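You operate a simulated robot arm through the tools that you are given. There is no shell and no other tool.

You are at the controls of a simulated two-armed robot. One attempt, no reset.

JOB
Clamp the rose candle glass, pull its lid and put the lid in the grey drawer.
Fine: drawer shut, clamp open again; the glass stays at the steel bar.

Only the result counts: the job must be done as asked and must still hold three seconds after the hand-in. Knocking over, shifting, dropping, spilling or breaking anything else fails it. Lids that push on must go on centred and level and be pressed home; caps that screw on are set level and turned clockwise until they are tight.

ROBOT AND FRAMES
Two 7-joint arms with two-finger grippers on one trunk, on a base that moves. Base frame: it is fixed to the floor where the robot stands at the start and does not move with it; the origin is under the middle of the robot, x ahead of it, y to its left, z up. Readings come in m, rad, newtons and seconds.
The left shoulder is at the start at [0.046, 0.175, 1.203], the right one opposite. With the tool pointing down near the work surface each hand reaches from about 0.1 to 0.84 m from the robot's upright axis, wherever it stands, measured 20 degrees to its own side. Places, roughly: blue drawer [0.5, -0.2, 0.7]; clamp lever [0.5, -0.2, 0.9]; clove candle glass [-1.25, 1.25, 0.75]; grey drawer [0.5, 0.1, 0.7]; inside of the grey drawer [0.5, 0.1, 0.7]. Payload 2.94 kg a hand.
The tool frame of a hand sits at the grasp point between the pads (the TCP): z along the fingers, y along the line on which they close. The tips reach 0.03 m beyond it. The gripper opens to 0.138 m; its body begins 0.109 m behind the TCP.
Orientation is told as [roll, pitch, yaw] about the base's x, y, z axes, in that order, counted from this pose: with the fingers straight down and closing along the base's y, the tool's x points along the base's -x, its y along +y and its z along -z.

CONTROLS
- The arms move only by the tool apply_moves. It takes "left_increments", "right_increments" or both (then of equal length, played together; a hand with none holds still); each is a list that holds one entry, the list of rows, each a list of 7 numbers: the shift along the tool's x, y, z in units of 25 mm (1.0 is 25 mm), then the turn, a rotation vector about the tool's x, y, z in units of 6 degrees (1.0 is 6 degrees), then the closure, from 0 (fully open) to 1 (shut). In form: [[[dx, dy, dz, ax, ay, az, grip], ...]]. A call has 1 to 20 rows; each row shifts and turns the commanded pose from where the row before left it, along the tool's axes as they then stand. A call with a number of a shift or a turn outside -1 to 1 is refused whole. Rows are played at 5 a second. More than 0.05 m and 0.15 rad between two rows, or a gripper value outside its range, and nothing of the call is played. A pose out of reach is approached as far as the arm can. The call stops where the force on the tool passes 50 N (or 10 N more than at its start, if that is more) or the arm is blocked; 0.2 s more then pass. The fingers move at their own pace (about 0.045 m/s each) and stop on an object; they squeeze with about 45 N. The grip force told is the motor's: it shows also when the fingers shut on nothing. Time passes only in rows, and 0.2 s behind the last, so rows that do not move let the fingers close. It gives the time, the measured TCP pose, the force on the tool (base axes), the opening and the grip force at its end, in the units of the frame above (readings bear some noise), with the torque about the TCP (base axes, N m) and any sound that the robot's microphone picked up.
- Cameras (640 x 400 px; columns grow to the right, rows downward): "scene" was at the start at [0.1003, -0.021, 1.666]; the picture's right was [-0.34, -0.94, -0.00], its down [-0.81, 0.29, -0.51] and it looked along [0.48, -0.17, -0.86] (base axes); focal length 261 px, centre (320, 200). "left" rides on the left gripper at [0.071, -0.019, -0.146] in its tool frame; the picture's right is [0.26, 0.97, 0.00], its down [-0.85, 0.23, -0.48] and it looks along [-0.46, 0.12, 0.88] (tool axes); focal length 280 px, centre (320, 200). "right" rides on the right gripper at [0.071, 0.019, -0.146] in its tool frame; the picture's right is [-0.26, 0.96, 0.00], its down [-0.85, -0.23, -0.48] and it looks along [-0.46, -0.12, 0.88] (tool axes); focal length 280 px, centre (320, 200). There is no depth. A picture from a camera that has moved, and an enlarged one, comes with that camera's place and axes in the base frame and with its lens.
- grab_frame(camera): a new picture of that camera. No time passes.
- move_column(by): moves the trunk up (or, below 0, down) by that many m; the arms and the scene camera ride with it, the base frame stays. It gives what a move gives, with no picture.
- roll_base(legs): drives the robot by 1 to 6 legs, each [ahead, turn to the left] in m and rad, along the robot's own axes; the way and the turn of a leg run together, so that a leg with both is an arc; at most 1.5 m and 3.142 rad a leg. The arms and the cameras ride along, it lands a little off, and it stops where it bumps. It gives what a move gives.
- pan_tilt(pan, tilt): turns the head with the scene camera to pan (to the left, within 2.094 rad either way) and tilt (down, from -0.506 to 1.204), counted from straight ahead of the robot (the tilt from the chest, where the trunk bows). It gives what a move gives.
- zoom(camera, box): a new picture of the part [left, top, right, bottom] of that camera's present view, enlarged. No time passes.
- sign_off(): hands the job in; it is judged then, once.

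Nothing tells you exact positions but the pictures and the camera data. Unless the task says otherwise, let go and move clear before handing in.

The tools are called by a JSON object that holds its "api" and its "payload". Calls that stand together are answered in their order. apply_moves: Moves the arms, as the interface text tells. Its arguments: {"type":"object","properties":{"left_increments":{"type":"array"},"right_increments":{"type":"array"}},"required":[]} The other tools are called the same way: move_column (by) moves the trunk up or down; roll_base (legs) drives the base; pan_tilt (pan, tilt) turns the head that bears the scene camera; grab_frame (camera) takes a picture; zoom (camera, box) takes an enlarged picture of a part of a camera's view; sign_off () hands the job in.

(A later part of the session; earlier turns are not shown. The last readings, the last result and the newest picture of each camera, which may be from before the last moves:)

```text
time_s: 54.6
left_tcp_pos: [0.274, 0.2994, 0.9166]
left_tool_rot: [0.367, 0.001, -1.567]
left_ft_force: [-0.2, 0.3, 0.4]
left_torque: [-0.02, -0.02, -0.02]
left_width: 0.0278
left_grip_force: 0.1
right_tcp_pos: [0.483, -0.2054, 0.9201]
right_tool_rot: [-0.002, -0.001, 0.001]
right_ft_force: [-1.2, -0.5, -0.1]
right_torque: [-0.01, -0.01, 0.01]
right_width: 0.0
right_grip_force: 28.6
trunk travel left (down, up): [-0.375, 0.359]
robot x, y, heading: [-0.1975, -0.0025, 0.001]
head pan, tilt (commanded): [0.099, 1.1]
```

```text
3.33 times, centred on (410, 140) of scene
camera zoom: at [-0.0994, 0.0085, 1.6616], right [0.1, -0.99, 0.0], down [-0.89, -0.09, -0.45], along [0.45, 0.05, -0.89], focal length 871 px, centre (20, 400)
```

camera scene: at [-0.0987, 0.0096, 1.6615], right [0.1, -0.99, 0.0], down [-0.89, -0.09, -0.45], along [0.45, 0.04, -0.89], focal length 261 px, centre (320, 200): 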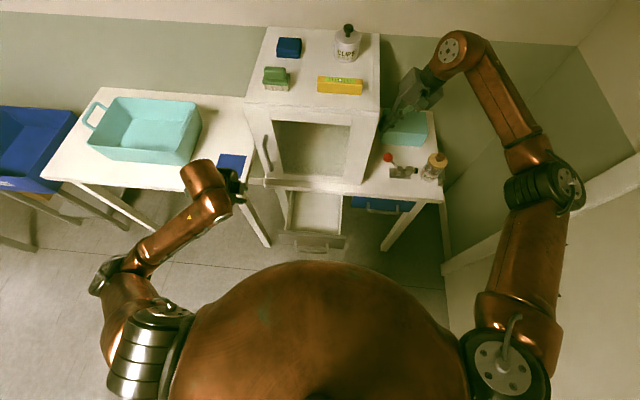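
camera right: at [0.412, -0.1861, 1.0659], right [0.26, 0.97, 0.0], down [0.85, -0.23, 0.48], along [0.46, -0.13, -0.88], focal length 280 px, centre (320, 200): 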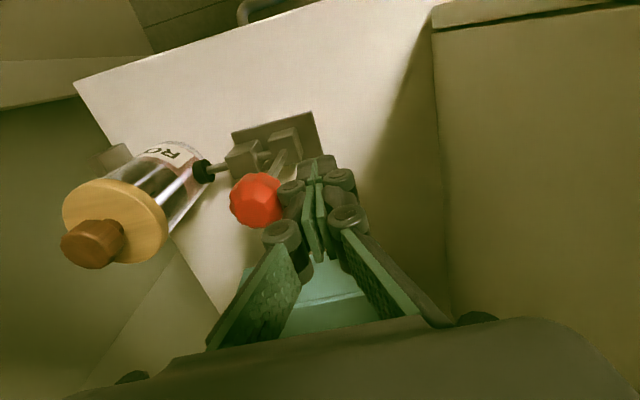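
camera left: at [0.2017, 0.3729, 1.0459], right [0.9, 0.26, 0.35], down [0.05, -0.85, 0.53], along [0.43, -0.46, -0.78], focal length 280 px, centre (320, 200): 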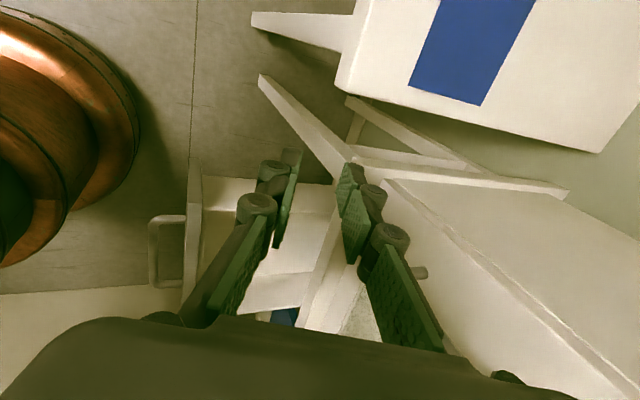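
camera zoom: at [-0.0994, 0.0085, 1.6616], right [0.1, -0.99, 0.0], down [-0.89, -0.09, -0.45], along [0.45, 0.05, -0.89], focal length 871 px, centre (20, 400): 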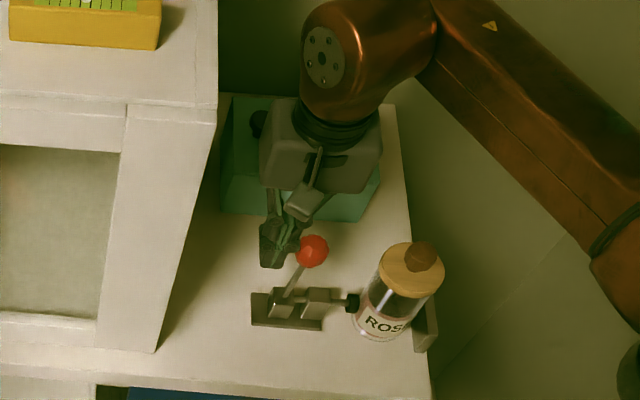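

The lever has passed upright and the tip is touching or about to touch the glass. Continuing in smaller steps.

{"api": "apply_moves", "payload": {"right_increments": [[[0, -0.3, 0.04, 0, 0, 0, 1], [0, -0.3, 0.06, 0, 0, 0, 1]]]}}

{"api": "grab_frame", "payload": {"camera": "right"}}

{"api": "zoom", "payload": {"camera": "scene", "box": [340, 80, 480, 200]}}

```text
time_s: 55.2
left_tcp_pos: [0.2728, 0.3, 0.9174]
left_tool_rot: [0.367, 0.0, -1.569]
left_ft_force: [-0.4, -0.5, 0.0]
left_torque: [-0.04, 0.01, 0.02]
left_width: 0.0278
left_grip_force: 0.0
right_tcp_pos: [0.4824, -0.2193, 0.9192]
right_tool_rot: [0.0, 0.0, 0.001]
right_ft_force: [-0.5, -1.1, -0.2]
right_torque: [0.01, -0.01, 0.02]
right_width: 0.0
right_grip_force: 28.6
trunk travel left (down, up): [-0.375, 0.359]
robot x, y, heading: [-0.1993, -0.0017, 0.001]
head pan, tilt (commanded): [0.099, 1.1]
```

```text
taken
camera right: at [0.4113, -0.2006, 1.0631], right [0.26, 0.97, 0.0], down [0.85, -0.23, 0.48], along [0.46, -0.12, -0.88], focal length 280 px, centre (320, 200)
```

right: 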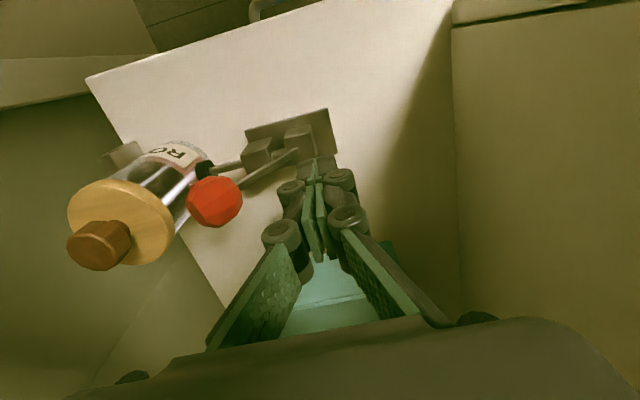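

```text
3.33 times, centred on (410, 140) of scene
camera zoom: at [-0.0995, 0.0084, 1.6616], right [0.1, -0.99, 0.0], down [-0.89, -0.09, -0.45], along [0.45, 0.05, -0.89], focal length 871 px, centre (20, 400)
```

zoom: 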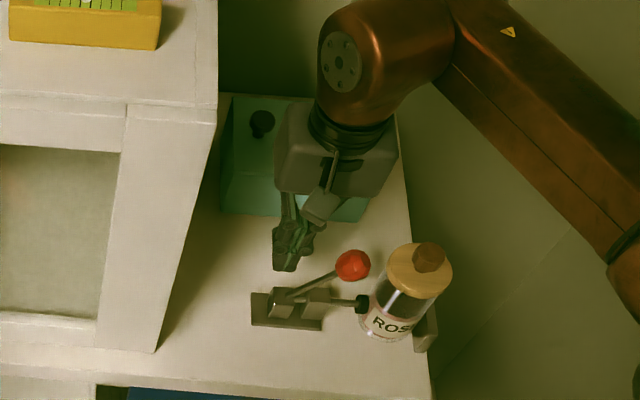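

The lever snapped over centre. The knob is now at about y = -0.287, and the glass has been pushed firmly against the bar. I'll raise the hand and check the clamp more closely.

{"api": "apply_moves", "payload": {"right_increments": [[[0, 0, -1, 0, 0, 0, 1], [0, 0, -1, 0, 0, 0, 1], [0, 0, -1, 0, 0, 0, 1], [0, 0, -1, 0, 0, 0, 1], [0, 0, -1, 0, 0, 0, 1], [0, 0, -1, 0, 0, 0, 1]]]}}

{"api": "grab_frame", "payload": {"camera": "right"}}

{"api": "zoom", "payload": {"camera": "scene", "box": [370, 130, 460, 200]}}

{"api": "zoom", "payload": {"camera": "right", "box": [60, 80, 380, 280]}}

```text
time_s: 56.6
left_tcp_pos: [0.274, 0.3014, 0.9169]
left_tool_rot: [0.367, -0.001, -1.57]
left_ft_force: [0.0, -0.3, -0.5]
left_torque: [0.0, 0.0, 0.01]
left_width: 0.0275
left_grip_force: 0.0
right_tcp_pos: [0.4841, -0.2206, 1.072]
right_tool_rot: [0.001, 0.0, 0.002]
right_ft_force: [-0.7, -0.1, 0.3]
right_torque: [-0.03, 0.01, 0.0]
right_width: 0.0001
right_grip_force: 28.2
trunk travel left (down, up): [-0.375, 0.359]
robot x, y, heading: [-0.2023, -0.0012, 0.002]
head pan, tilt (commanded): [0.099, 1.1]
```

```text
taken
camera right: at [0.4128, -0.201, 1.2173], right [0.26, 0.97, 0.0], down [0.85, -0.23, 0.48], along [0.46, -0.12, -0.88], focal length 280 px, centre (320, 200)
```

right: 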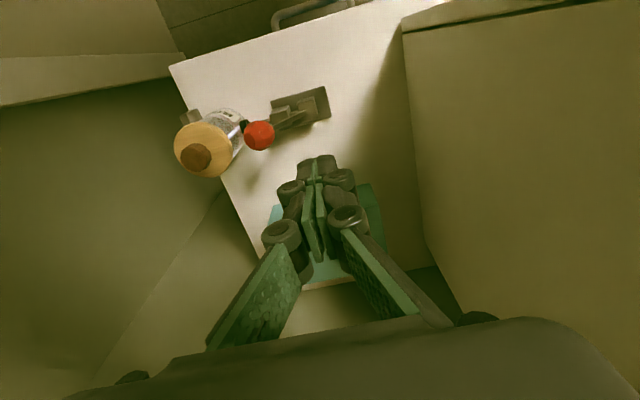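

```text
5.71 times, centred on (415, 165) of scene
camera zoom: at [-0.0999, 0.0089, 1.6616], right [0.1, -0.99, 0.0], down [-0.89, -0.09, -0.45], along [0.45, 0.04, -0.89], focal length 1494 px, centre (-223, 400)
```

zoom: 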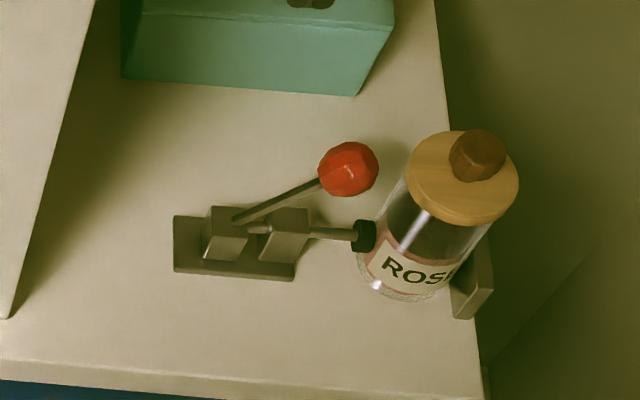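

```text
2.00 times, centred on (220, 180) of right
camera zoom: at [0.4128, -0.201, 1.2173], right [0.26, 0.97, 0.0], down [0.85, -0.23, 0.48], along [0.46, -0.12, -0.88], focal length 561 px, centre (520, 240)
```

zoom: 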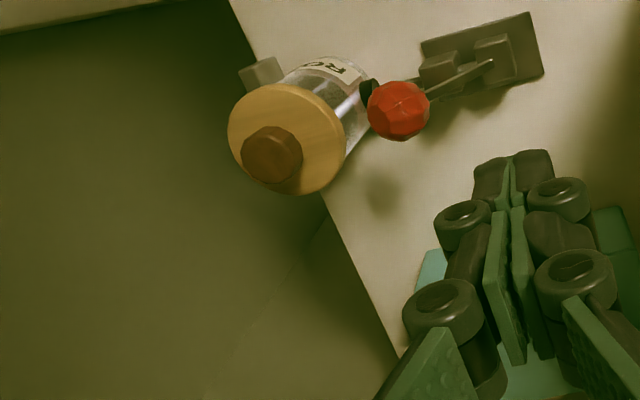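

The clamp holds the glass against the bar, and the lid's knob is at about [0.482, -0.361, 0.92]. I'll move over the lid and turn the hand so its fingers close along x, clear of the red knob.

{"api": "apply_moves", "payload": {"right_increments": [[[0, -1, 0, 0, 0, 0, 0.5], [0, -1, 0, 0, 0, 0, 0.5], [0, -1, 0, 0, 0, 0, 0.5], [0, -1, 0, 0, 0, 1, 0.5], [0, 0, 0, 0, 0, 1, 0.5], [0, 0, 0, 0, 0, 1, 0.5], [0, 0, 0, 0, 0, 1, 0.5], [0, 0, 0, 0, 0, 1, 0.5]]]}}

{"api": "grab_frame", "payload": {"camera": "right"}}

{"api": "grab_frame", "payload": {"camera": "scene"}}

```text
time_s: 58.4
left_tcp_pos: [0.2725, 0.3011, 0.9165]
left_tool_rot: [0.367, -0.001, -1.567]
left_ft_force: [0.0, 0.6, 0.5]
left_torque: [0.0, -0.03, 0.0]
left_width: 0.0277
left_grip_force: 0.1
right_tcp_pos: [0.481, -0.3207, 1.069]
right_tool_rot: [0.001, 0.001, -0.522]
right_ft_force: [-0.1, 0.3, 0.2]
right_torque: [-0.01, -0.03, 0.01]
right_width: 0.0689
right_grip_force: 0.1
trunk travel left (down, up): [-0.375, 0.359]
robot x, y, heading: [-0.1967, 0.0006, -0.001]
head pan, tilt (commanded): [0.099, 1.1]
```

```text
taken
camera right: at [0.4308, -0.2677, 1.2139], right [0.71, 0.7, 0.0], down [0.62, -0.62, 0.48], along [0.34, -0.34, -0.88], focal length 280 px, centre (320, 200)
```

right: 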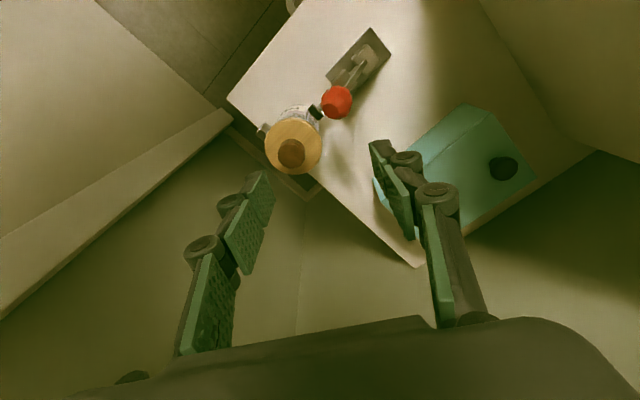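

```text
taken
camera scene: at [-0.0994, 0.0083, 1.6616], right [0.1, -0.99, 0.0], down [-0.89, -0.09, -0.45], along [0.45, 0.05, -0.89], focal length 261 px, centre (320, 200)
```

scene: 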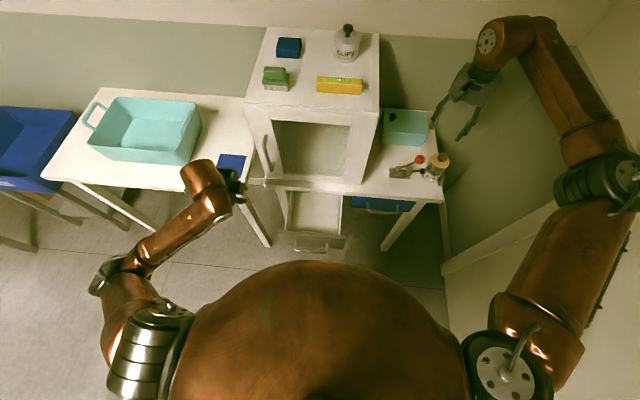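

The turn works in this direction. I'll turn another 30° and then align above the lid knob.

{"api": "apply_moves", "payload": {"right_increments": [[[0, 0, 0, 0, 0, 1, 0.55], [0, 0, 0, 0, 0, 1, 0.55], [0, 0, 0, 0, 0, 1, 0.55], [0, 0, 0, 0, 0, 1, 0.55], [0, 0, 0, 0, 0, 1, 0.55]]]}}

{"api": "grab_frame", "payload": {"camera": "right"}}

{"api": "zoom", "payload": {"camera": "right", "box": [240, 60, 440, 210]}}

```text
time_s: 59.6
left_tcp_pos: [0.2735, 0.3012, 0.9171]
left_tool_rot: [0.367, 0.001, -1.569]
left_ft_force: [-0.2, 0.1, 0.2]
left_torque: [-0.01, -0.03, 0.0]
left_width: 0.0279
left_grip_force: 0.1
right_tcp_pos: [0.4812, -0.32, 1.0687]
right_tool_rot: [0.001, 0.001, -1.048]
right_ft_force: [0.6, -0.2, 0.8]
right_torque: [0.02, 0.01, 0.03]
right_width: 0.0623
right_grip_force: 0.1
trunk travel left (down, up): [-0.375, 0.359]
robot x, y, heading: [-0.1976, 0.0008, 0.001]
head pan, tilt (commanded): [0.099, 1.1]
```

```text
taken
camera right: at [0.4632, -0.2493, 1.2137], right [0.97, 0.26, 0.0], down [0.23, -0.85, 0.48], along [0.12, -0.46, -0.88], focal length 280 px, centre (320, 200)
```

right: 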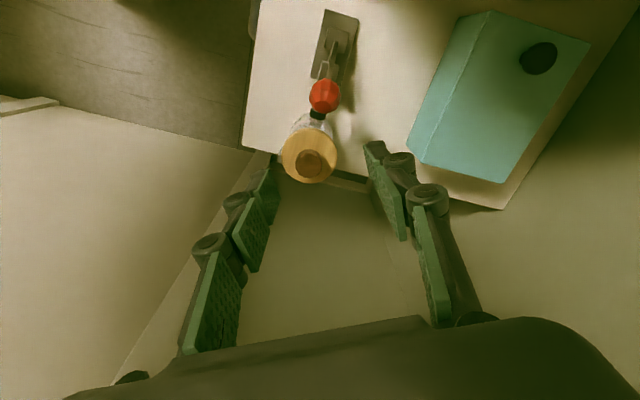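

```text
2.67 times, centred on (340, 135) of right
camera zoom: at [0.4632, -0.2493, 1.2137], right [0.97, 0.26, 0.0], down [0.23, -0.85, 0.48], along [0.12, -0.46, -0.88], focal length 748 px, centre (267, 373)
```

zoom: 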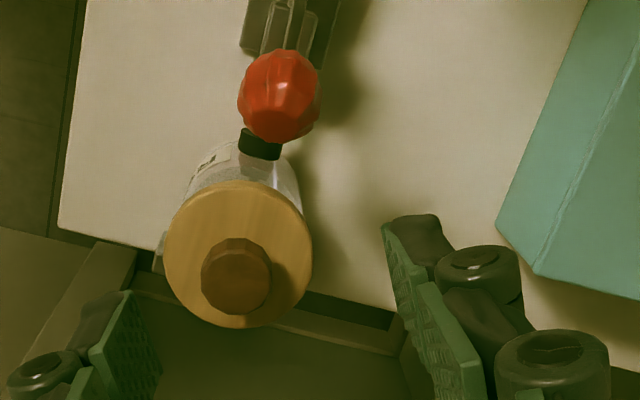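

The lid centre is at about [0.479, -0.358]. I'll shift the hand directly above it and come down partway.

{"api": "apply_moves", "payload": {"right_increments": [[[-0.65, -0.4, 0, 0, 0, 0, 0.55], [-0.65, -0.4, 0, 0, 0, 0, 0.55], [0, 0, 0.8, 0, 0, 0, 0.55], [0, 0, 0.8, 0, 0, 0, 0.55], [0, 0, 0.8, 0, 0, 0, 0.55]]]}}

{"api": "grab_frame", "payload": {"camera": "right"}}

{"api": "zoom", "payload": {"camera": "right", "box": [220, 60, 420, 240]}}

{"api": "zoom", "payload": {"camera": "scene", "box": [370, 100, 500, 200]}}

```text
time_s: 60.8
left_tcp_pos: [0.2742, 0.3004, 0.916]
left_tool_rot: [0.366, 0.0, -1.57]
left_ft_force: [-0.9, 0.8, -0.6]
left_torque: [-0.01, 0.03, 0.02]
left_width: 0.0275
left_grip_force: 0.1
right_tcp_pos: [0.4795, -0.3585, 1.0086]
right_tool_rot: [-0.001, 0.0, -1.046]
right_ft_force: [0.3, -0.6, 0.3]
right_torque: [0.01, -0.01, -0.02]
right_width: 0.0621
right_grip_force: 0.0
trunk travel left (down, up): [-0.375, 0.359]
robot x, y, heading: [-0.2, -0.004, 0.003]
head pan, tilt (commanded): [0.099, 1.1]
```

```text
taken
camera right: at [0.4612, -0.2874, 1.1526], right [0.97, 0.26, 0.0], down [0.23, -0.85, 0.48], along [0.12, -0.46, -0.88], focal length 280 px, centre (320, 200)
```

right: 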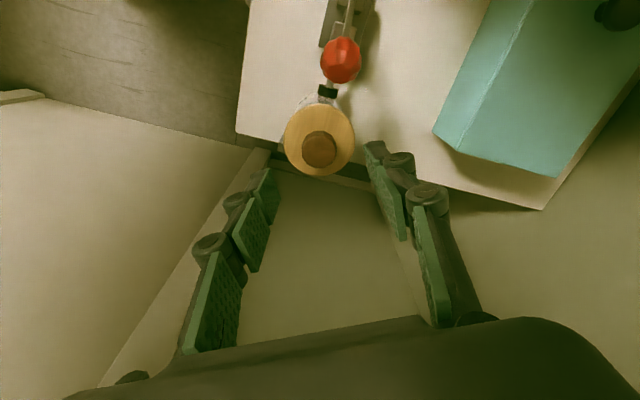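

```text
2.22 times, centred on (320, 150) of right
camera zoom: at [0.4612, -0.2874, 1.1526], right [0.97, 0.26, 0.0], down [0.23, -0.85, 0.48], along [0.12, -0.46, -0.88], focal length 623 px, centre (320, 311)
```

zoom: 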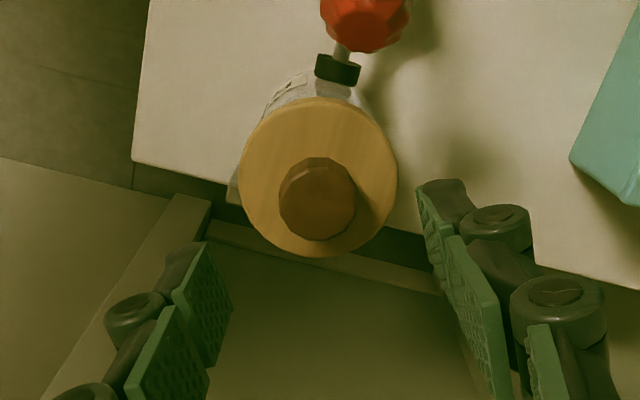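

```text
4.00 times, centred on (435, 150) of scene
camera zoom: at [-0.0988, 0.0082, 1.6615], right [0.1, -0.99, 0.0], down [-0.89, -0.09, -0.45], along [0.45, 0.05, -0.89], focal length 1046 px, centre (-140, 400)
```

zoom: 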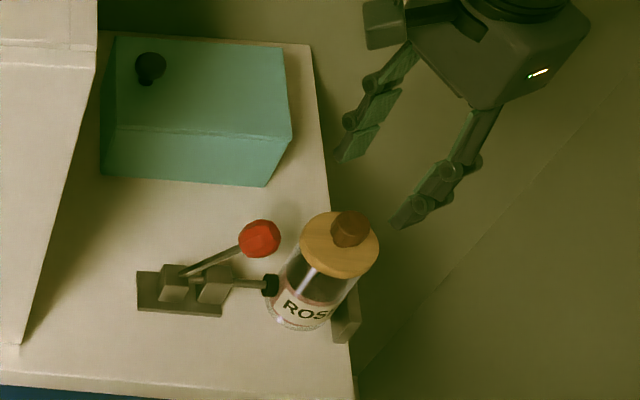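

The knob is centred between the fingers. I'll descend most of the way and check the finger tips' height against the lid.

{"api": "apply_moves", "payload": {"right_increments": [[[0, 0, 0.8, 0, 0, 0, 0.6], [0, 0, 0.8, 0, 0, 0, 0.6], [0, 0, 0.8, 0, 0, 0, 0.6]]]}}

{"api": "grab_frame", "payload": {"camera": "right"}}

{"api": "zoom", "payload": {"camera": "scene", "box": [380, 110, 490, 190]}}

```text
time_s: 61.6
left_tcp_pos: [0.274, 0.3002, 0.9164]
left_tool_rot: [0.366, 0.0, -1.569]
left_ft_force: [-0.1, 0.1, 0.1]
left_torque: [0.03, -0.01, -0.02]
left_width: 0.0274
left_grip_force: 0.1
right_tcp_pos: [0.481, -0.3576, 0.9467]
right_tool_rot: [-0.002, 0.0, -1.045]
right_ft_force: [0.1, 0.5, -1.0]
right_torque: [-0.03, 0.01, 0.01]
right_width: 0.0552
right_grip_force: 0.0
trunk travel left (down, up): [-0.375, 0.359]
robot x, y, heading: [-0.197, 0.0013, -0.002]
head pan, tilt (commanded): [0.099, 1.1]
```

```text
taken
camera right: at [0.4622, -0.2875, 1.0919], right [0.97, 0.26, 0.0], down [0.23, -0.85, 0.48], along [0.12, -0.46, -0.88], focal length 280 px, centre (320, 200)
```

right: 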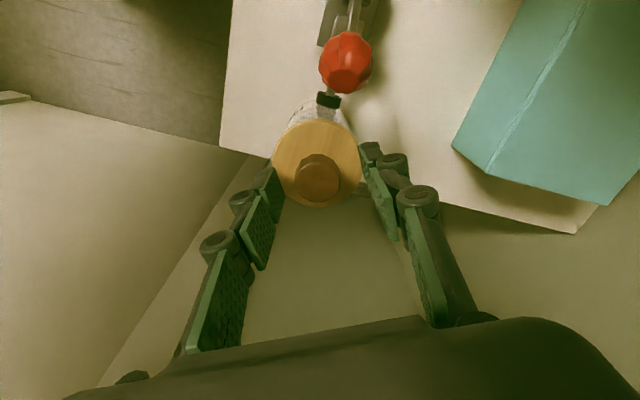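

```text
5.00 times, centred on (435, 150) of scene
camera zoom: at [-0.0988, 0.008, 1.6615], right [0.1, -0.99, 0.0], down [-0.89, -0.09, -0.45], along [0.45, 0.05, -0.89], focal length 1307 px, centre (-255, 450)
```

zoom: 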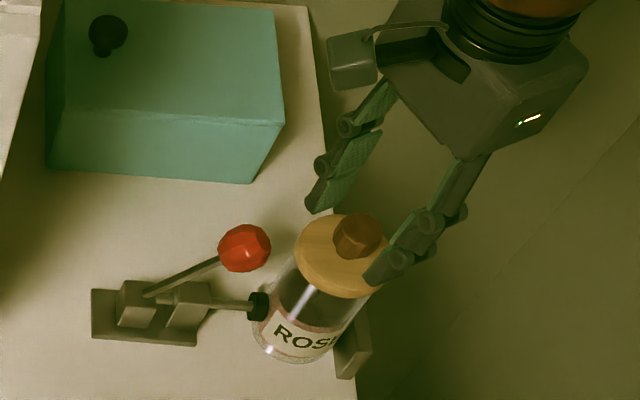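

The fingers straddle the knob just above the lid disc. I'll lower 9 mm more and close on the knob.

{"api": "apply_moves", "payload": {"right_increments": [[[0, 0, 0.18, 0, 0, 0, 0.6], [0, 0, 0.18, 0, 0, 0, 0.6]]]}}

{"api": "zoom", "payload": {"camera": "scene", "box": [380, 110, 490, 190]}}

{"api": "zoom", "payload": {"camera": "right", "box": [220, 80, 420, 240]}}

```text
time_s: 62.2
left_tcp_pos: [0.2726, 0.3017, 0.9161]
left_tool_rot: [0.365, 0.001, -1.568]
left_ft_force: [-0.3, -0.2, -1.1]
left_torque: [0.02, -0.01, -0.04]
left_width: 0.0277
left_grip_force: 0.2
right_tcp_pos: [0.4802, -0.3577, 0.9395]
right_tool_rot: [-0.002, 0.0, -1.047]
right_ft_force: [-0.3, -0.4, 0.1]
right_torque: [0.01, 0.0, -0.02]
right_width: 0.0549
right_grip_force: 0.0
trunk travel left (down, up): [-0.375, 0.359]
robot x, y, heading: [-0.196, 0.0036, -0.0]
head pan, tilt (commanded): [0.099, 1.1]
```

```text
5.00 times, centred on (435, 150) of scene
camera zoom: at [-0.0995, 0.0086, 1.6616], right [0.1, -0.99, 0.0], down [-0.89, -0.09, -0.45], along [0.45, 0.05, -0.89], focal length 1307 px, centre (-255, 450)
```

zoom: 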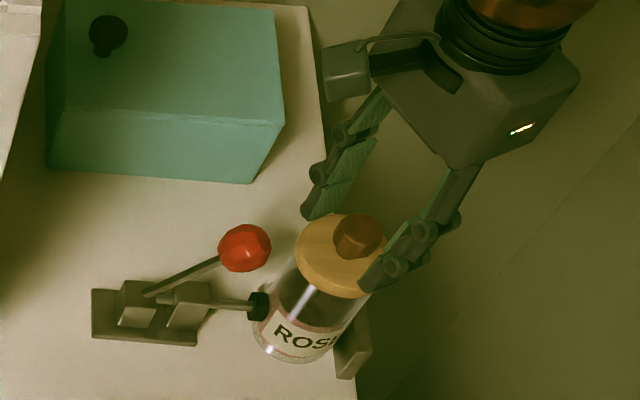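

```text
2.50 times, centred on (320, 160) of right
camera zoom: at [0.4622, -0.2874, 1.0835], right [0.97, 0.26, 0.0], down [0.23, -0.85, 0.48], along [0.12, -0.46, -0.88], focal length 701 px, centre (320, 300)
```

zoom: 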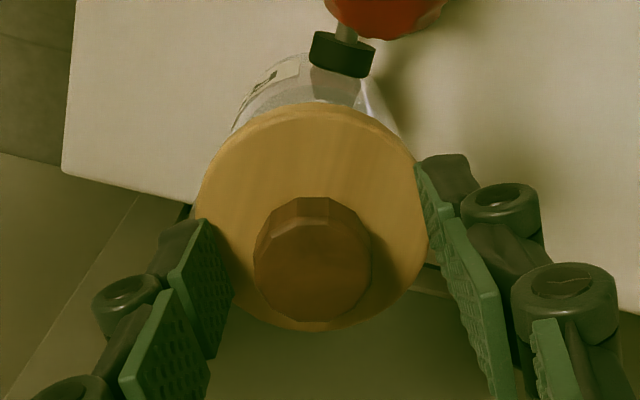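

The knob is about 4 mm off toward -y, so I'll nudge the hand to centre it and then close the fingers.

{"api": "apply_moves", "payload": {"right_increments": [[[-0.15, -0.07, 0, 0, 0, 0, 0.6], [0, 0, 0, 0, 0, 0, 0.75], [0, 0, 0, 0, 0, 0, 1], [0, 0, 0, 0, 0, 0, 1], [0, 0, 0, 0, 0, 0, 1], [0, 0, 0, 0, 0, 0, 1]]]}}

{"api": "zoom", "payload": {"camera": "scene", "box": [380, 110, 490, 190]}}

{"api": "zoom", "payload": {"camera": "right", "box": [220, 80, 420, 240]}}

```text
time_s: 63.6
left_tcp_pos: [0.2722, 0.3003, 0.9173]
left_tool_rot: [0.365, 0.0, -1.571]
left_ft_force: [0.6, -0.3, -0.2]
left_torque: [-0.01, -0.01, 0.01]
left_width: 0.0276
left_grip_force: 0.1
right_tcp_pos: [0.4816, -0.3632, 0.9394]
right_tool_rot: [0.0, -0.001, -1.045]
right_ft_force: [-1.2, -0.5, 0.0]
right_torque: [-0.04, 0.08, 0.01]
right_width: 0.0272
right_grip_force: 45.3
trunk travel left (down, up): [-0.375, 0.359]
robot x, y, heading: [-0.2011, -0.0023, -0.001]
head pan, tilt (commanded): [0.099, 1.1]
```

```text
5.00 times, centred on (435, 150) of scene
camera zoom: at [-0.0996, 0.0083, 1.6616], right [0.1, -1.0, 0.0], down [-0.89, -0.09, -0.45], along [0.45, 0.05, -0.89], focal length 1307 px, centre (-255, 450)
```

zoom: 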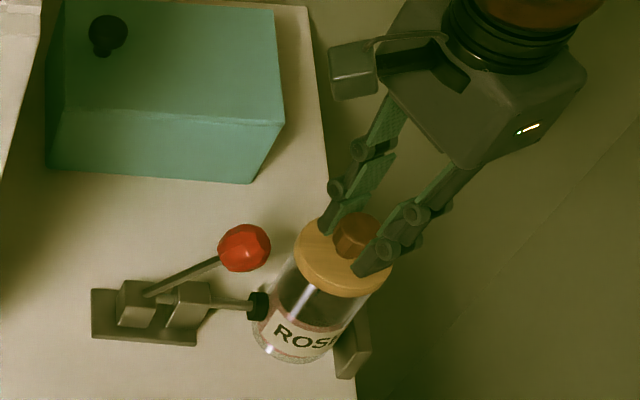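

```text
2.50 times, centred on (320, 160) of right
camera zoom: at [0.4628, -0.2914, 1.0837], right [0.97, 0.26, 0.0], down [0.23, -0.85, 0.48], along [0.12, -0.46, -0.88], focal length 701 px, centre (320, 300)
```

zoom: 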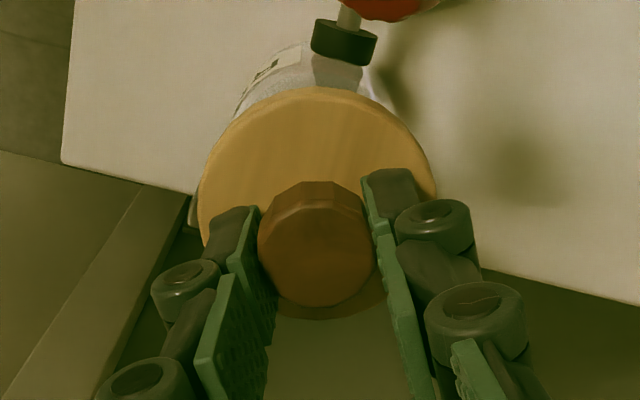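

The knob is gripped firmly (27 mm wide, 45 N). I'll pull straight up in small steps and watch the force.

{"api": "apply_moves", "payload": {"right_increments": [[[0, 0, -0.12, 0, 0, 0, 1], [0, 0, -0.12, 0, 0, 0, 1], [0, 0, -0.12, 0, 0, 0, 1]]]}}

{"api": "zoom", "payload": {"camera": "scene", "box": [380, 110, 490, 190]}}

```text
time_s: 64.4
left_tcp_pos: [0.2726, 0.3005, 0.9168]
left_tool_rot: [0.368, -0.001, -1.57]
left_ft_force: [0.1, -0.1, -0.1]
left_torque: [-0.02, -0.01, -0.02]
left_width: 0.0277
left_grip_force: 0.0
right_tcp_pos: [0.4811, -0.3627, 0.9485]
right_tool_rot: [0.001, 0.0, -1.047]
right_ft_force: [-1.5, 0.3, -0.6]
right_torque: [0.01, -0.02, 0.02]
right_width: 0.0273
right_grip_force: 45.1
trunk travel left (down, up): [-0.375, 0.359]
robot x, y, heading: [-0.2004, 0.0006, 0.0]
head pan, tilt (commanded): [0.099, 1.1]
heard: snap
```

```text
5.00 times, centred on (435, 150) of scene
camera zoom: at [-0.0996, 0.0086, 1.6616], right [0.1, -0.99, 0.0], down [-0.89, -0.09, -0.45], along [0.45, 0.05, -0.89], focal length 1307 px, centre (-255, 450)
```

zoom: 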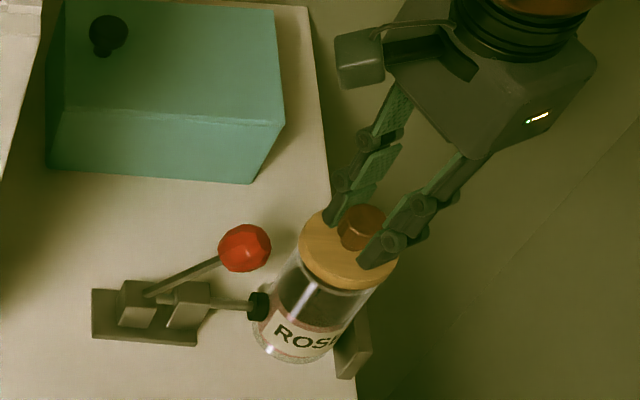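

I heard a snap, so the lid has come free and is rising with the hand. I'll continue straight up.

{"api": "apply_moves", "payload": {"right_increments": [[[0, 0, -0.3, 0, 0, 0, 1], [0, 0, -0.3, 0, 0, 0, 1], [0, 0, -0.4, 0, 0, 0, 1], [0, 0, -0.6, 0, 0, 0, 1], [0, 0, -0.7, 0, 0, 0, 1], [0, 0, -0.7, 0, 0, 0, 1], [0, 0, -0.7, 0, 0, 0, 1]]]}}

{"api": "zoom", "payload": {"camera": "scene", "box": [360, 90, 500, 190]}}

{"api": "grab_frame", "payload": {"camera": "right"}}

{"api": "grab_frame", "payload": {"camera": "scene"}}

```text
time_s: 66.0
left_tcp_pos: [0.2728, 0.3015, 0.9174]
left_tool_rot: [0.365, 0.0, -1.568]
left_ft_force: [-0.6, -0.9, -0.2]
left_torque: [-0.02, -0.03, 0.01]
left_width: 0.0276
left_grip_force: 0.0
right_tcp_pos: [0.482, -0.3623, 1.0423]
right_tool_rot: [0.0, 0.001, -1.046]
right_ft_force: [0.2, 0.2, -0.7]
right_torque: [-0.03, -0.01, -0.01]
right_width: 0.0273
right_grip_force: 44.5
trunk travel left (down, up): [-0.375, 0.359]
robot x, y, heading: [-0.2001, 0.0, 0.002]
head pan, tilt (commanded): [0.099, 1.1]
```

```text
4.00 times, centred on (430, 140) of scene
camera zoom: at [-0.0997, 0.0087, 1.6616], right [0.1, -0.99, 0.0], down [-0.89, -0.09, -0.45], along [0.45, 0.04, -0.89], focal length 1046 px, centre (-120, 440)
```

zoom: 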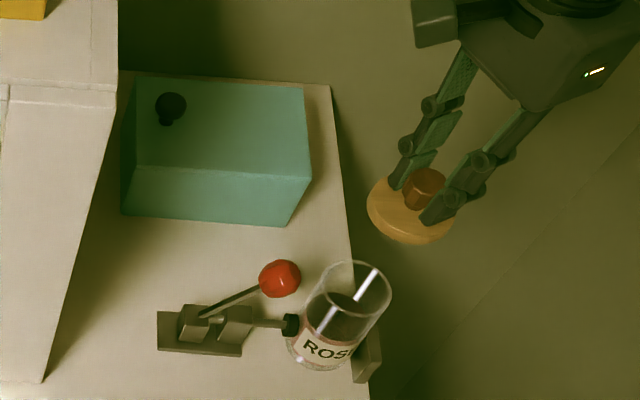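

```text
taken
camera right: at [0.4623, -0.2906, 1.187], right [0.97, 0.26, 0.0], down [0.23, -0.85, 0.48], along [0.12, -0.46, -0.88], focal length 280 px, centre (320, 200)
```

right: 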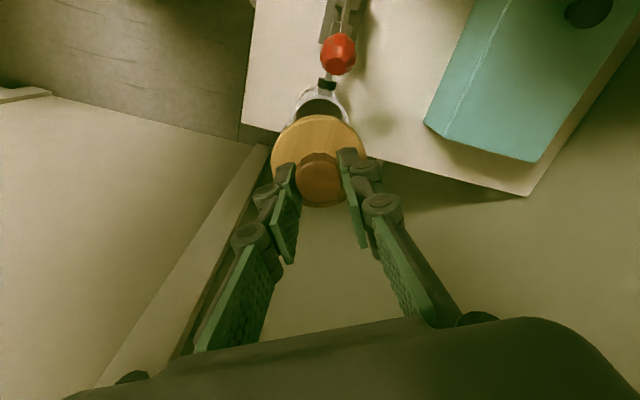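

```text
taken
camera scene: at [-0.0997, 0.0087, 1.6616], right [0.1, -0.99, 0.0], down [-0.89, -0.09, -0.45], along [0.45, 0.04, -0.89], focal length 261 px, centre (320, 200)
```

scene: 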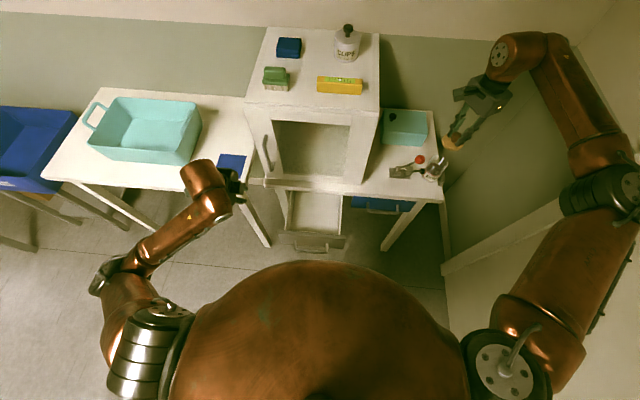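

The lid is off and the glass stayed put in the clamp. Before carrying the lid over, I'll measure the open drawer.

{"api": "zoom", "payload": {"camera": "scene", "box": [250, 160, 380, 260]}}

{"api": "grab_frame", "payload": {"camera": "left"}}

```text
4.00 times, centred on (315, 210) of scene
camera zoom: at [-0.0997, 0.0087, 1.6616], right [0.1, -0.99, 0.0], down [-0.89, -0.09, -0.45], along [0.45, 0.04, -0.89], focal length 1046 px, centre (340, 160)
```

zoom: 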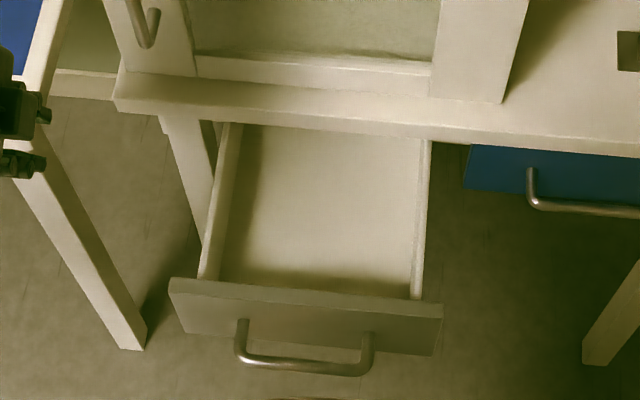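

```text
taken
camera left: at [0.2018, 0.3725, 1.0459], right [0.9, 0.26, 0.35], down [0.05, -0.85, 0.53], along [0.43, -0.46, -0.78], focal length 280 px, centre (320, 200)
```

left: 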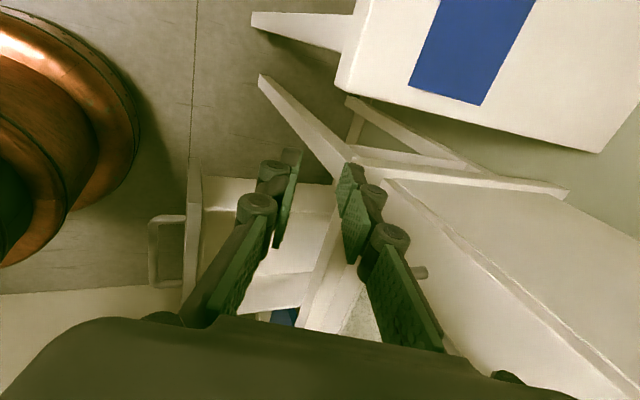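

The drawer interior spans about y -0.02 to 0.155 and x 0.23 to 0.40, so I'll set the lid down near [0.31, 0.066]. I'll carry the lid back from the table while turning the hand to zero yaw, and shift the left hand a bit further left.

{"api": "apply_moves", "payload": {"right_increments": [[[0.36, -0.624, 0, 0, 0, -1, 1], [0.423, -0.582, 0, 0, 0, -1, 1], [0.482, -0.535, 0, 0, 0, -1, 1], [0.535, -0.482, 0, 0, 0, -1, 1], [0.582, -0.423, 0, 0, 0, -1, 1], [0.624, -0.36, 0, 0, 0, -1, 1], [0.658, -0.293, 0, 0, 0, -1, 1], [0.685, -0.222, 0, 0, 0, -1, 1], [0.704, -0.15, 0, 0, 0, -1, 1], [0.716, -0.076, 0, 0, 0, -1, 1]]], "left_increments": [[[0.6, 0, 0, 0, 0, 0, 0.8], [0.6, 0, 0, 0, 0, 0, 0.8], [0.6, 0, 0, 0, 0, 0, 0.8], [0.6, 0, 0, 0, 0, 0, 0.8], [0, 0, 0, 0, 0, 0, 0.8], [0, 0, 0, 0, 0, 0, 0.8], [0, 0, 0, 0, 0, 0, 0.8], [0, 0, 0, 0, 0, 0, 0.8], [0, 0, 0, 0, 0, 0, 0.8], [0, 0, 0, 0, 0, 0, 0.8]]]}}

{"api": "grab_frame", "payload": {"camera": "scene"}}

{"api": "grab_frame", "payload": {"camera": "right"}}

```text
time_s: 68.2
left_tcp_pos: [0.2717, 0.3594, 0.9174]
left_tool_rot: [0.366, 0.0, -1.57]
left_ft_force: [0.4, 0.3, -0.1]
left_torque: [-0.02, -0.01, 0.0]
left_width: 0.0274
left_grip_force: 0.2
right_tcp_pos: [0.3016, -0.361, 1.0422]
right_tool_rot: [-0.001, -0.001, 0.004]
right_ft_force: [-0.3, 0.4, -0.1]
right_torque: [-0.02, -0.01, 0.0]
right_width: 0.0271
right_grip_force: 44.9
trunk travel left (down, up): [-0.375, 0.359]
robot x, y, heading: [-0.197, 0.0006, 0.004]
head pan, tilt (commanded): [0.099, 1.1]
```

```text
taken
camera scene: at [-0.1, 0.0084, 1.6616], right [0.1, -0.99, 0.0], down [-0.89, -0.09, -0.45], along [0.45, 0.05, -0.89], focal length 261 px, centre (320, 200)
```

scene: 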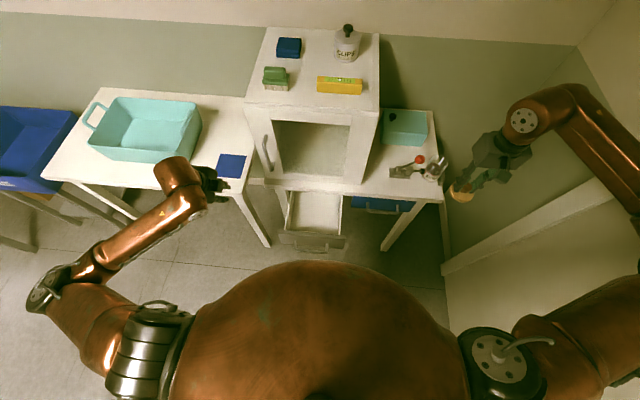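

```text
taken
camera right: at [0.2306, -0.342, 1.1875], right [0.26, 0.97, 0.0], down [0.85, -0.23, 0.48], along [0.46, -0.12, -0.88], focal length 280 px, centre (320, 200)
```

right: 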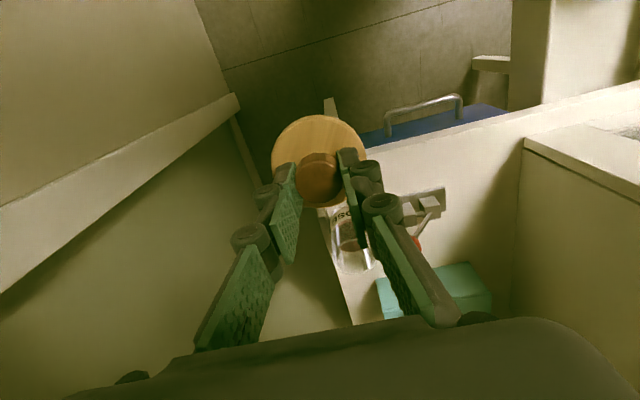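

The lid is held securely in front of the table. I'll carry it left toward the drawer.

{"api": "apply_moves", "payload": {"right_increments": [[[0, 1, 0, 0, 0, 0, 1], [0, 1, 0, 0, 0, 0, 1], [0, 1, 0, 0, 0, 0, 1], [0, 1, 0, 0, 0, 0, 1], [0, 1, 0, 0, 0, 0, 1], [0, 1, 0, 0, 0, 0, 1], [0, 1, 0, 0, 0, 0, 1], [0, 1, 0, 0, 0, 0, 1], [0, 1, 0, 0, 0, 0, 1], [0, 1, 0, 0, 0, 0, 1]]]}}

{"api": "grab_frame", "payload": {"camera": "scene"}}

{"api": "grab_frame", "payload": {"camera": "right"}}

```text
time_s: 70.4
left_tcp_pos: [0.2734, 0.3611, 0.9163]
left_tool_rot: [0.366, -0.003, -1.569]
left_ft_force: [-0.6, 0.0, -0.4]
left_torque: [-0.05, 0.0, 0.0]
left_width: 0.0276
left_grip_force: 0.1
right_tcp_pos: [0.2992, -0.11, 1.0435]
right_tool_rot: [-0.002, 0.0, 0.001]
right_ft_force: [-0.1, 0.0, -0.3]
right_torque: [-0.06, -0.02, -0.01]
right_width: 0.0271
right_grip_force: 45.0
trunk travel left (down, up): [-0.375, 0.359]
robot x, y, heading: [-0.2031, 0.0042, 0.002]
head pan, tilt (commanded): [0.099, 1.1]
```

```text
taken
camera scene: at [-0.0992, 0.0101, 1.6615], right [0.1, -0.99, 0.0], down [-0.89, -0.09, -0.45], along [0.45, 0.04, -0.89], focal length 261 px, centre (320, 200)
```

scene: 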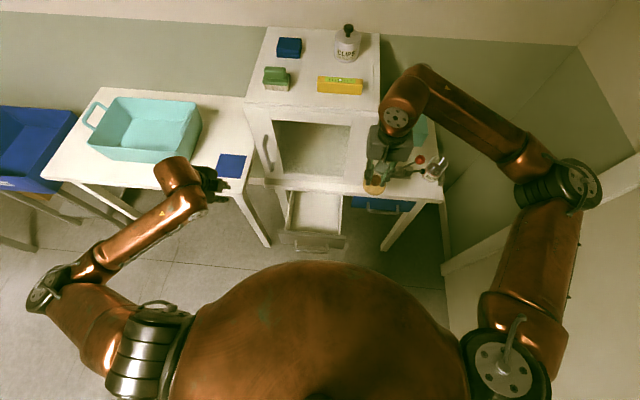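

```text
taken
camera right: at [0.228, -0.0917, 1.1881], right [0.26, 0.97, 0.0], down [0.85, -0.23, 0.48], along [0.46, -0.13, -0.88], focal length 280 px, centre (320, 200)
```

right: 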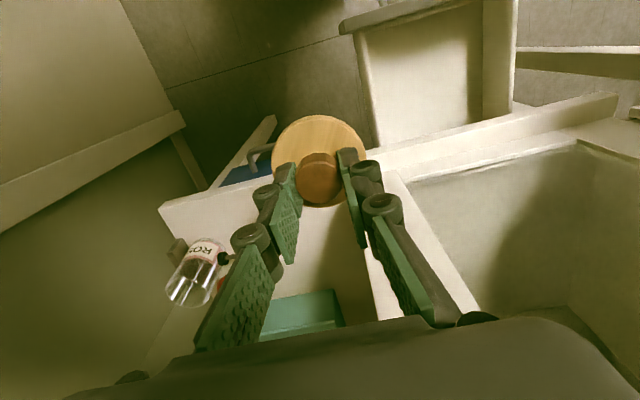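

Going well. I'll continue left until the lid is above the drawer's centre.

{"api": "apply_moves", "payload": {"right_increments": [[[0.1, 1, 0, 0, 0, 0, 1], [0.1, 1, 0, 0, 0, 0, 1], [0.1, 1, 0, 0, 0, 0, 1], [0.1, 1, 0, 0, 0, 0, 1], [0.1, 1, 0, 0, 0, 0, 1], [0, 1, 0, 0, 0, 0, 1], [0, 1, 0, 0, 0, 0, 1]]]}}

{"api": "grab_frame", "payload": {"camera": "scene"}}

{"api": "grab_frame", "payload": {"camera": "right"}}

{"api": "grab_frame", "payload": {"camera": "left"}}

```text
time_s: 72.0
left_tcp_pos: [0.274, 0.3616, 0.9167]
left_tool_rot: [0.366, -0.003, -1.569]
left_ft_force: [-0.5, 0.4, -0.7]
left_torque: [0.0, 0.01, -0.02]
left_width: 0.0279
left_grip_force: 0.1
right_tcp_pos: [0.2875, 0.0627, 1.043]
right_tool_rot: [-0.003, 0.001, 0.003]
right_ft_force: [0.4, -0.3, 0.2]
right_torque: [-0.02, -0.03, -0.01]
right_width: 0.0273
right_grip_force: 45.1
trunk travel left (down, up): [-0.375, 0.359]
robot x, y, heading: [-0.2004, 0.0004, -0.001]
head pan, tilt (commanded): [0.099, 1.1]
```

```text
taken
camera scene: at [-0.0994, 0.0103, 1.6616], right [0.1, -0.99, 0.0], down [-0.89, -0.09, -0.45], along [0.45, 0.04, -0.89], focal length 261 px, centre (320, 200)
```

scene: 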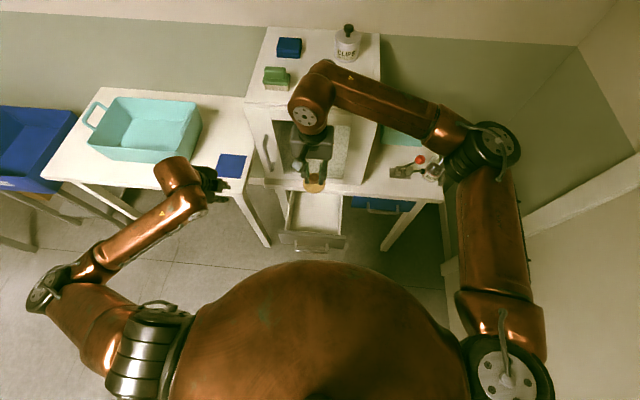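

```text
taken
camera right: at [0.2168, 0.0821, 1.1873], right [0.26, 0.97, 0.0], down [0.85, -0.23, 0.48], along [0.46, -0.13, -0.88], focal length 280 px, centre (320, 200)
```

right: 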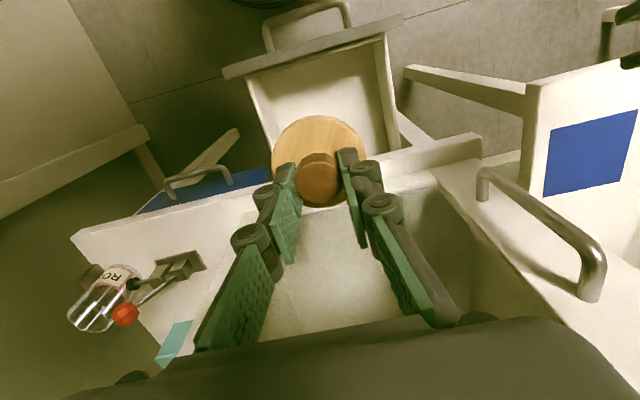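

```text
taken
camera left: at [0.2021, 0.4328, 1.0457], right [0.9, 0.26, 0.34], down [0.05, -0.85, 0.53], along [0.43, -0.46, -0.78], focal length 280 px, centre (320, 200)
```

left: 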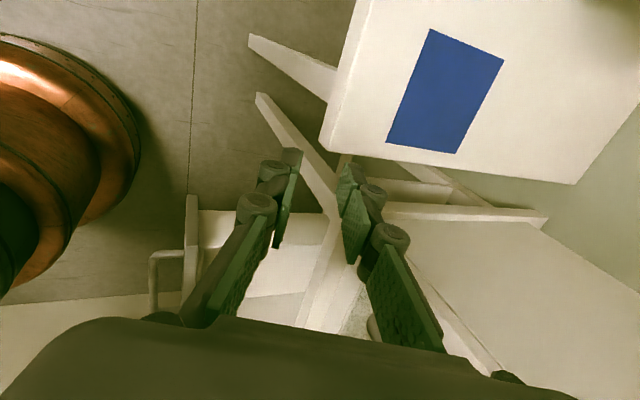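

The lid is directly above the open drawer. I'll lower it in stages, checking clearances on the way.

{"api": "apply_moves", "payload": {"right_increments": [[[0, 0, 0.8, 0, 0, 0, 1], [0, 0, 0.8, 0, 0, 0, 1], [0, 0, 0.8, 0, 0, 0, 1], [0, 0, 0.8, 0, 0, 0, 1], [0, 0, 0.8, 0, 0, 0, 1], [0, 0, 0.8, 0, 0, 0, 1], [0, 0, 0.8, 0, 0, 0, 1], [0, 0, 0.8, 0, 0, 0, 1]]]}}

{"api": "grab_frame", "payload": {"camera": "scene"}}

{"api": "grab_frame", "payload": {"camera": "right"}}

```text
time_s: 73.8
left_tcp_pos: [0.2744, 0.36, 0.916]
left_tool_rot: [0.367, -0.002, -1.569]
left_ft_force: [0.5, -0.6, 0.7]
left_torque: [-0.01, 0.03, 0.0]
left_width: 0.0275
left_grip_force: 0.0
right_tcp_pos: [0.2887, 0.0637, 0.8798]
right_tool_rot: [0.001, 0.002, 0.001]
right_ft_force: [0.3, 0.4, -0.8]
right_torque: [-0.03, 0.02, -0.02]
right_width: 0.0273
right_grip_force: 44.7
trunk travel left (down, up): [-0.375, 0.359]
robot x, y, heading: [-0.1994, -0.0045, 0.002]
head pan, tilt (commanded): [0.099, 1.1]
```

```text
taken
camera scene: at [-0.099, 0.0091, 1.6615], right [0.1, -0.99, 0.0], down [-0.89, -0.09, -0.45], along [0.45, 0.04, -0.89], focal length 261 px, centre (320, 200)
```

scene: 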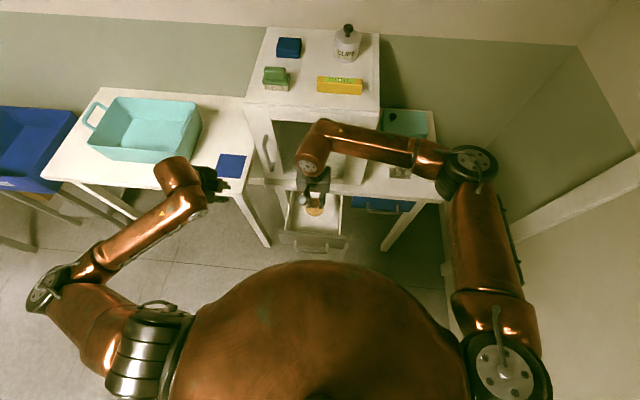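

```text
taken
camera right: at [0.2175, 0.0821, 1.025], right [0.26, 0.97, 0.0], down [0.85, -0.23, 0.48], along [0.46, -0.12, -0.88], focal length 280 px, centre (320, 200)
```

right: 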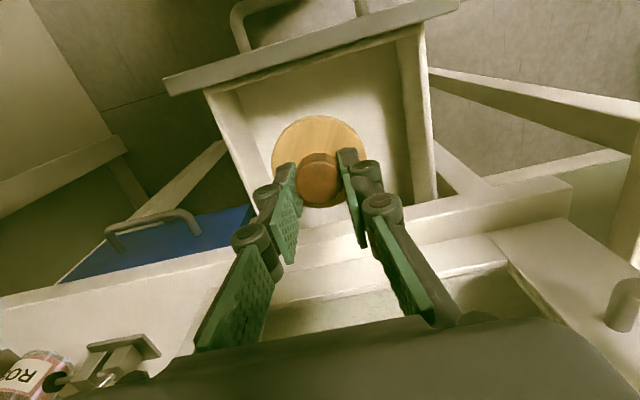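

Clearances look fine. I'll lower it another 8 cm.

{"api": "apply_moves", "payload": {"right_increments": [[[0, 0, 0.8, 0, 0, 0, 1], [0, 0, 0.8, 0, 0, 0, 1], [0, 0, 0.8, 0, 0, 0, 1], [0, 0, 0.8, 0, 0, 0, 1]]]}}

{"api": "grab_frame", "payload": {"camera": "right"}}

{"api": "zoom", "payload": {"camera": "scene", "box": [250, 110, 410, 260]}}

{"api": "zoom", "payload": {"camera": "left", "box": [130, 180, 370, 340]}}

```text
time_s: 74.8
left_tcp_pos: [0.2737, 0.3596, 0.9165]
left_tool_rot: [0.366, 0.001, -1.568]
left_ft_force: [0.1, 0.0, 0.3]
left_torque: [0.02, 0.01, 0.0]
left_width: 0.0276
left_grip_force: 0.1
right_tcp_pos: [0.2859, 0.0615, 0.7988]
right_tool_rot: [0.001, 0.0, 0.003]
right_ft_force: [0.8, -0.3, 0.0]
right_torque: [0.01, -0.02, 0.0]
right_width: 0.0271
right_grip_force: 45.2
trunk travel left (down, up): [-0.375, 0.359]
robot x, y, heading: [-0.2016, -0.0006, 0.001]
head pan, tilt (commanded): [0.099, 1.1]
```

```text
taken
camera right: at [0.2154, 0.0812, 0.944], right [0.26, 0.97, 0.0], down [0.85, -0.23, 0.48], along [0.46, -0.12, -0.88], focal length 280 px, centre (320, 200)
```

right: 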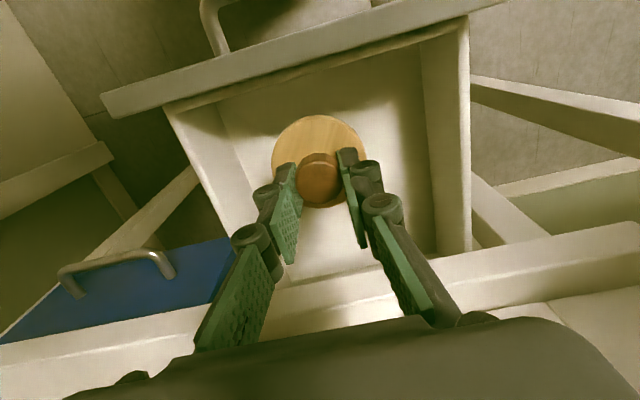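

```text
2.67 times, centred on (330, 185) of scene
camera zoom: at [-0.0991, 0.009, 1.6615], right [0.1, -0.99, 0.0], down [-0.89, -0.09, -0.45], along [0.45, 0.04, -0.89], focal length 697 px, centre (293, 240)
```

zoom: 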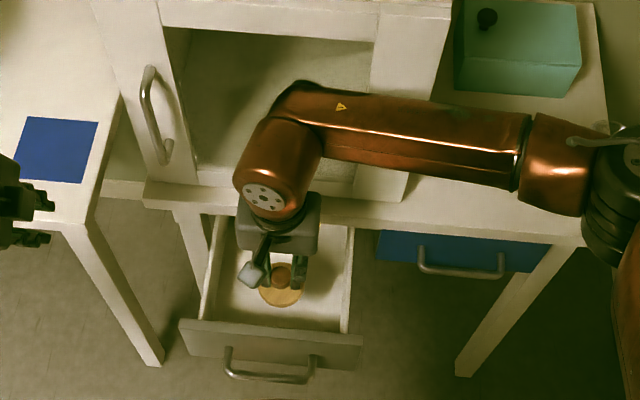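

```text
2.50 times, centred on (250, 260) of left
camera zoom: at [0.2023, 0.4319, 1.046], right [0.9, 0.26, 0.35], down [0.05, -0.85, 0.53], along [0.43, -0.46, -0.78], focal length 701 px, centre (495, 50)
```

zoom: 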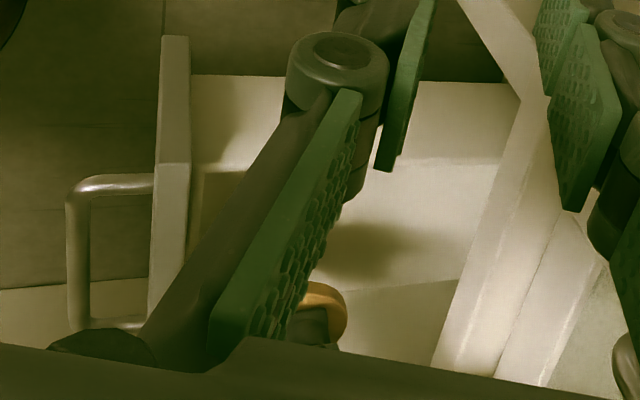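

The lid is just above the drawer walls. I'll zoom in to estimate the floor height before lowering it the rest of the way.

{"api": "zoom", "payload": {"camera": "right", "box": [150, 10, 490, 270]}}

```text
1.54 times, centred on (320, 140) of right
camera zoom: at [0.2154, 0.0812, 0.944], right [0.26, 0.97, 0.0], down [0.85, -0.23, 0.48], along [0.46, -0.12, -0.88], focal length 431 px, centre (320, 292)
```

zoom: 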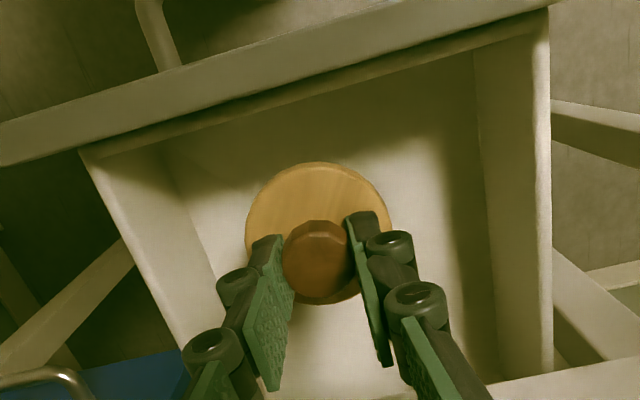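

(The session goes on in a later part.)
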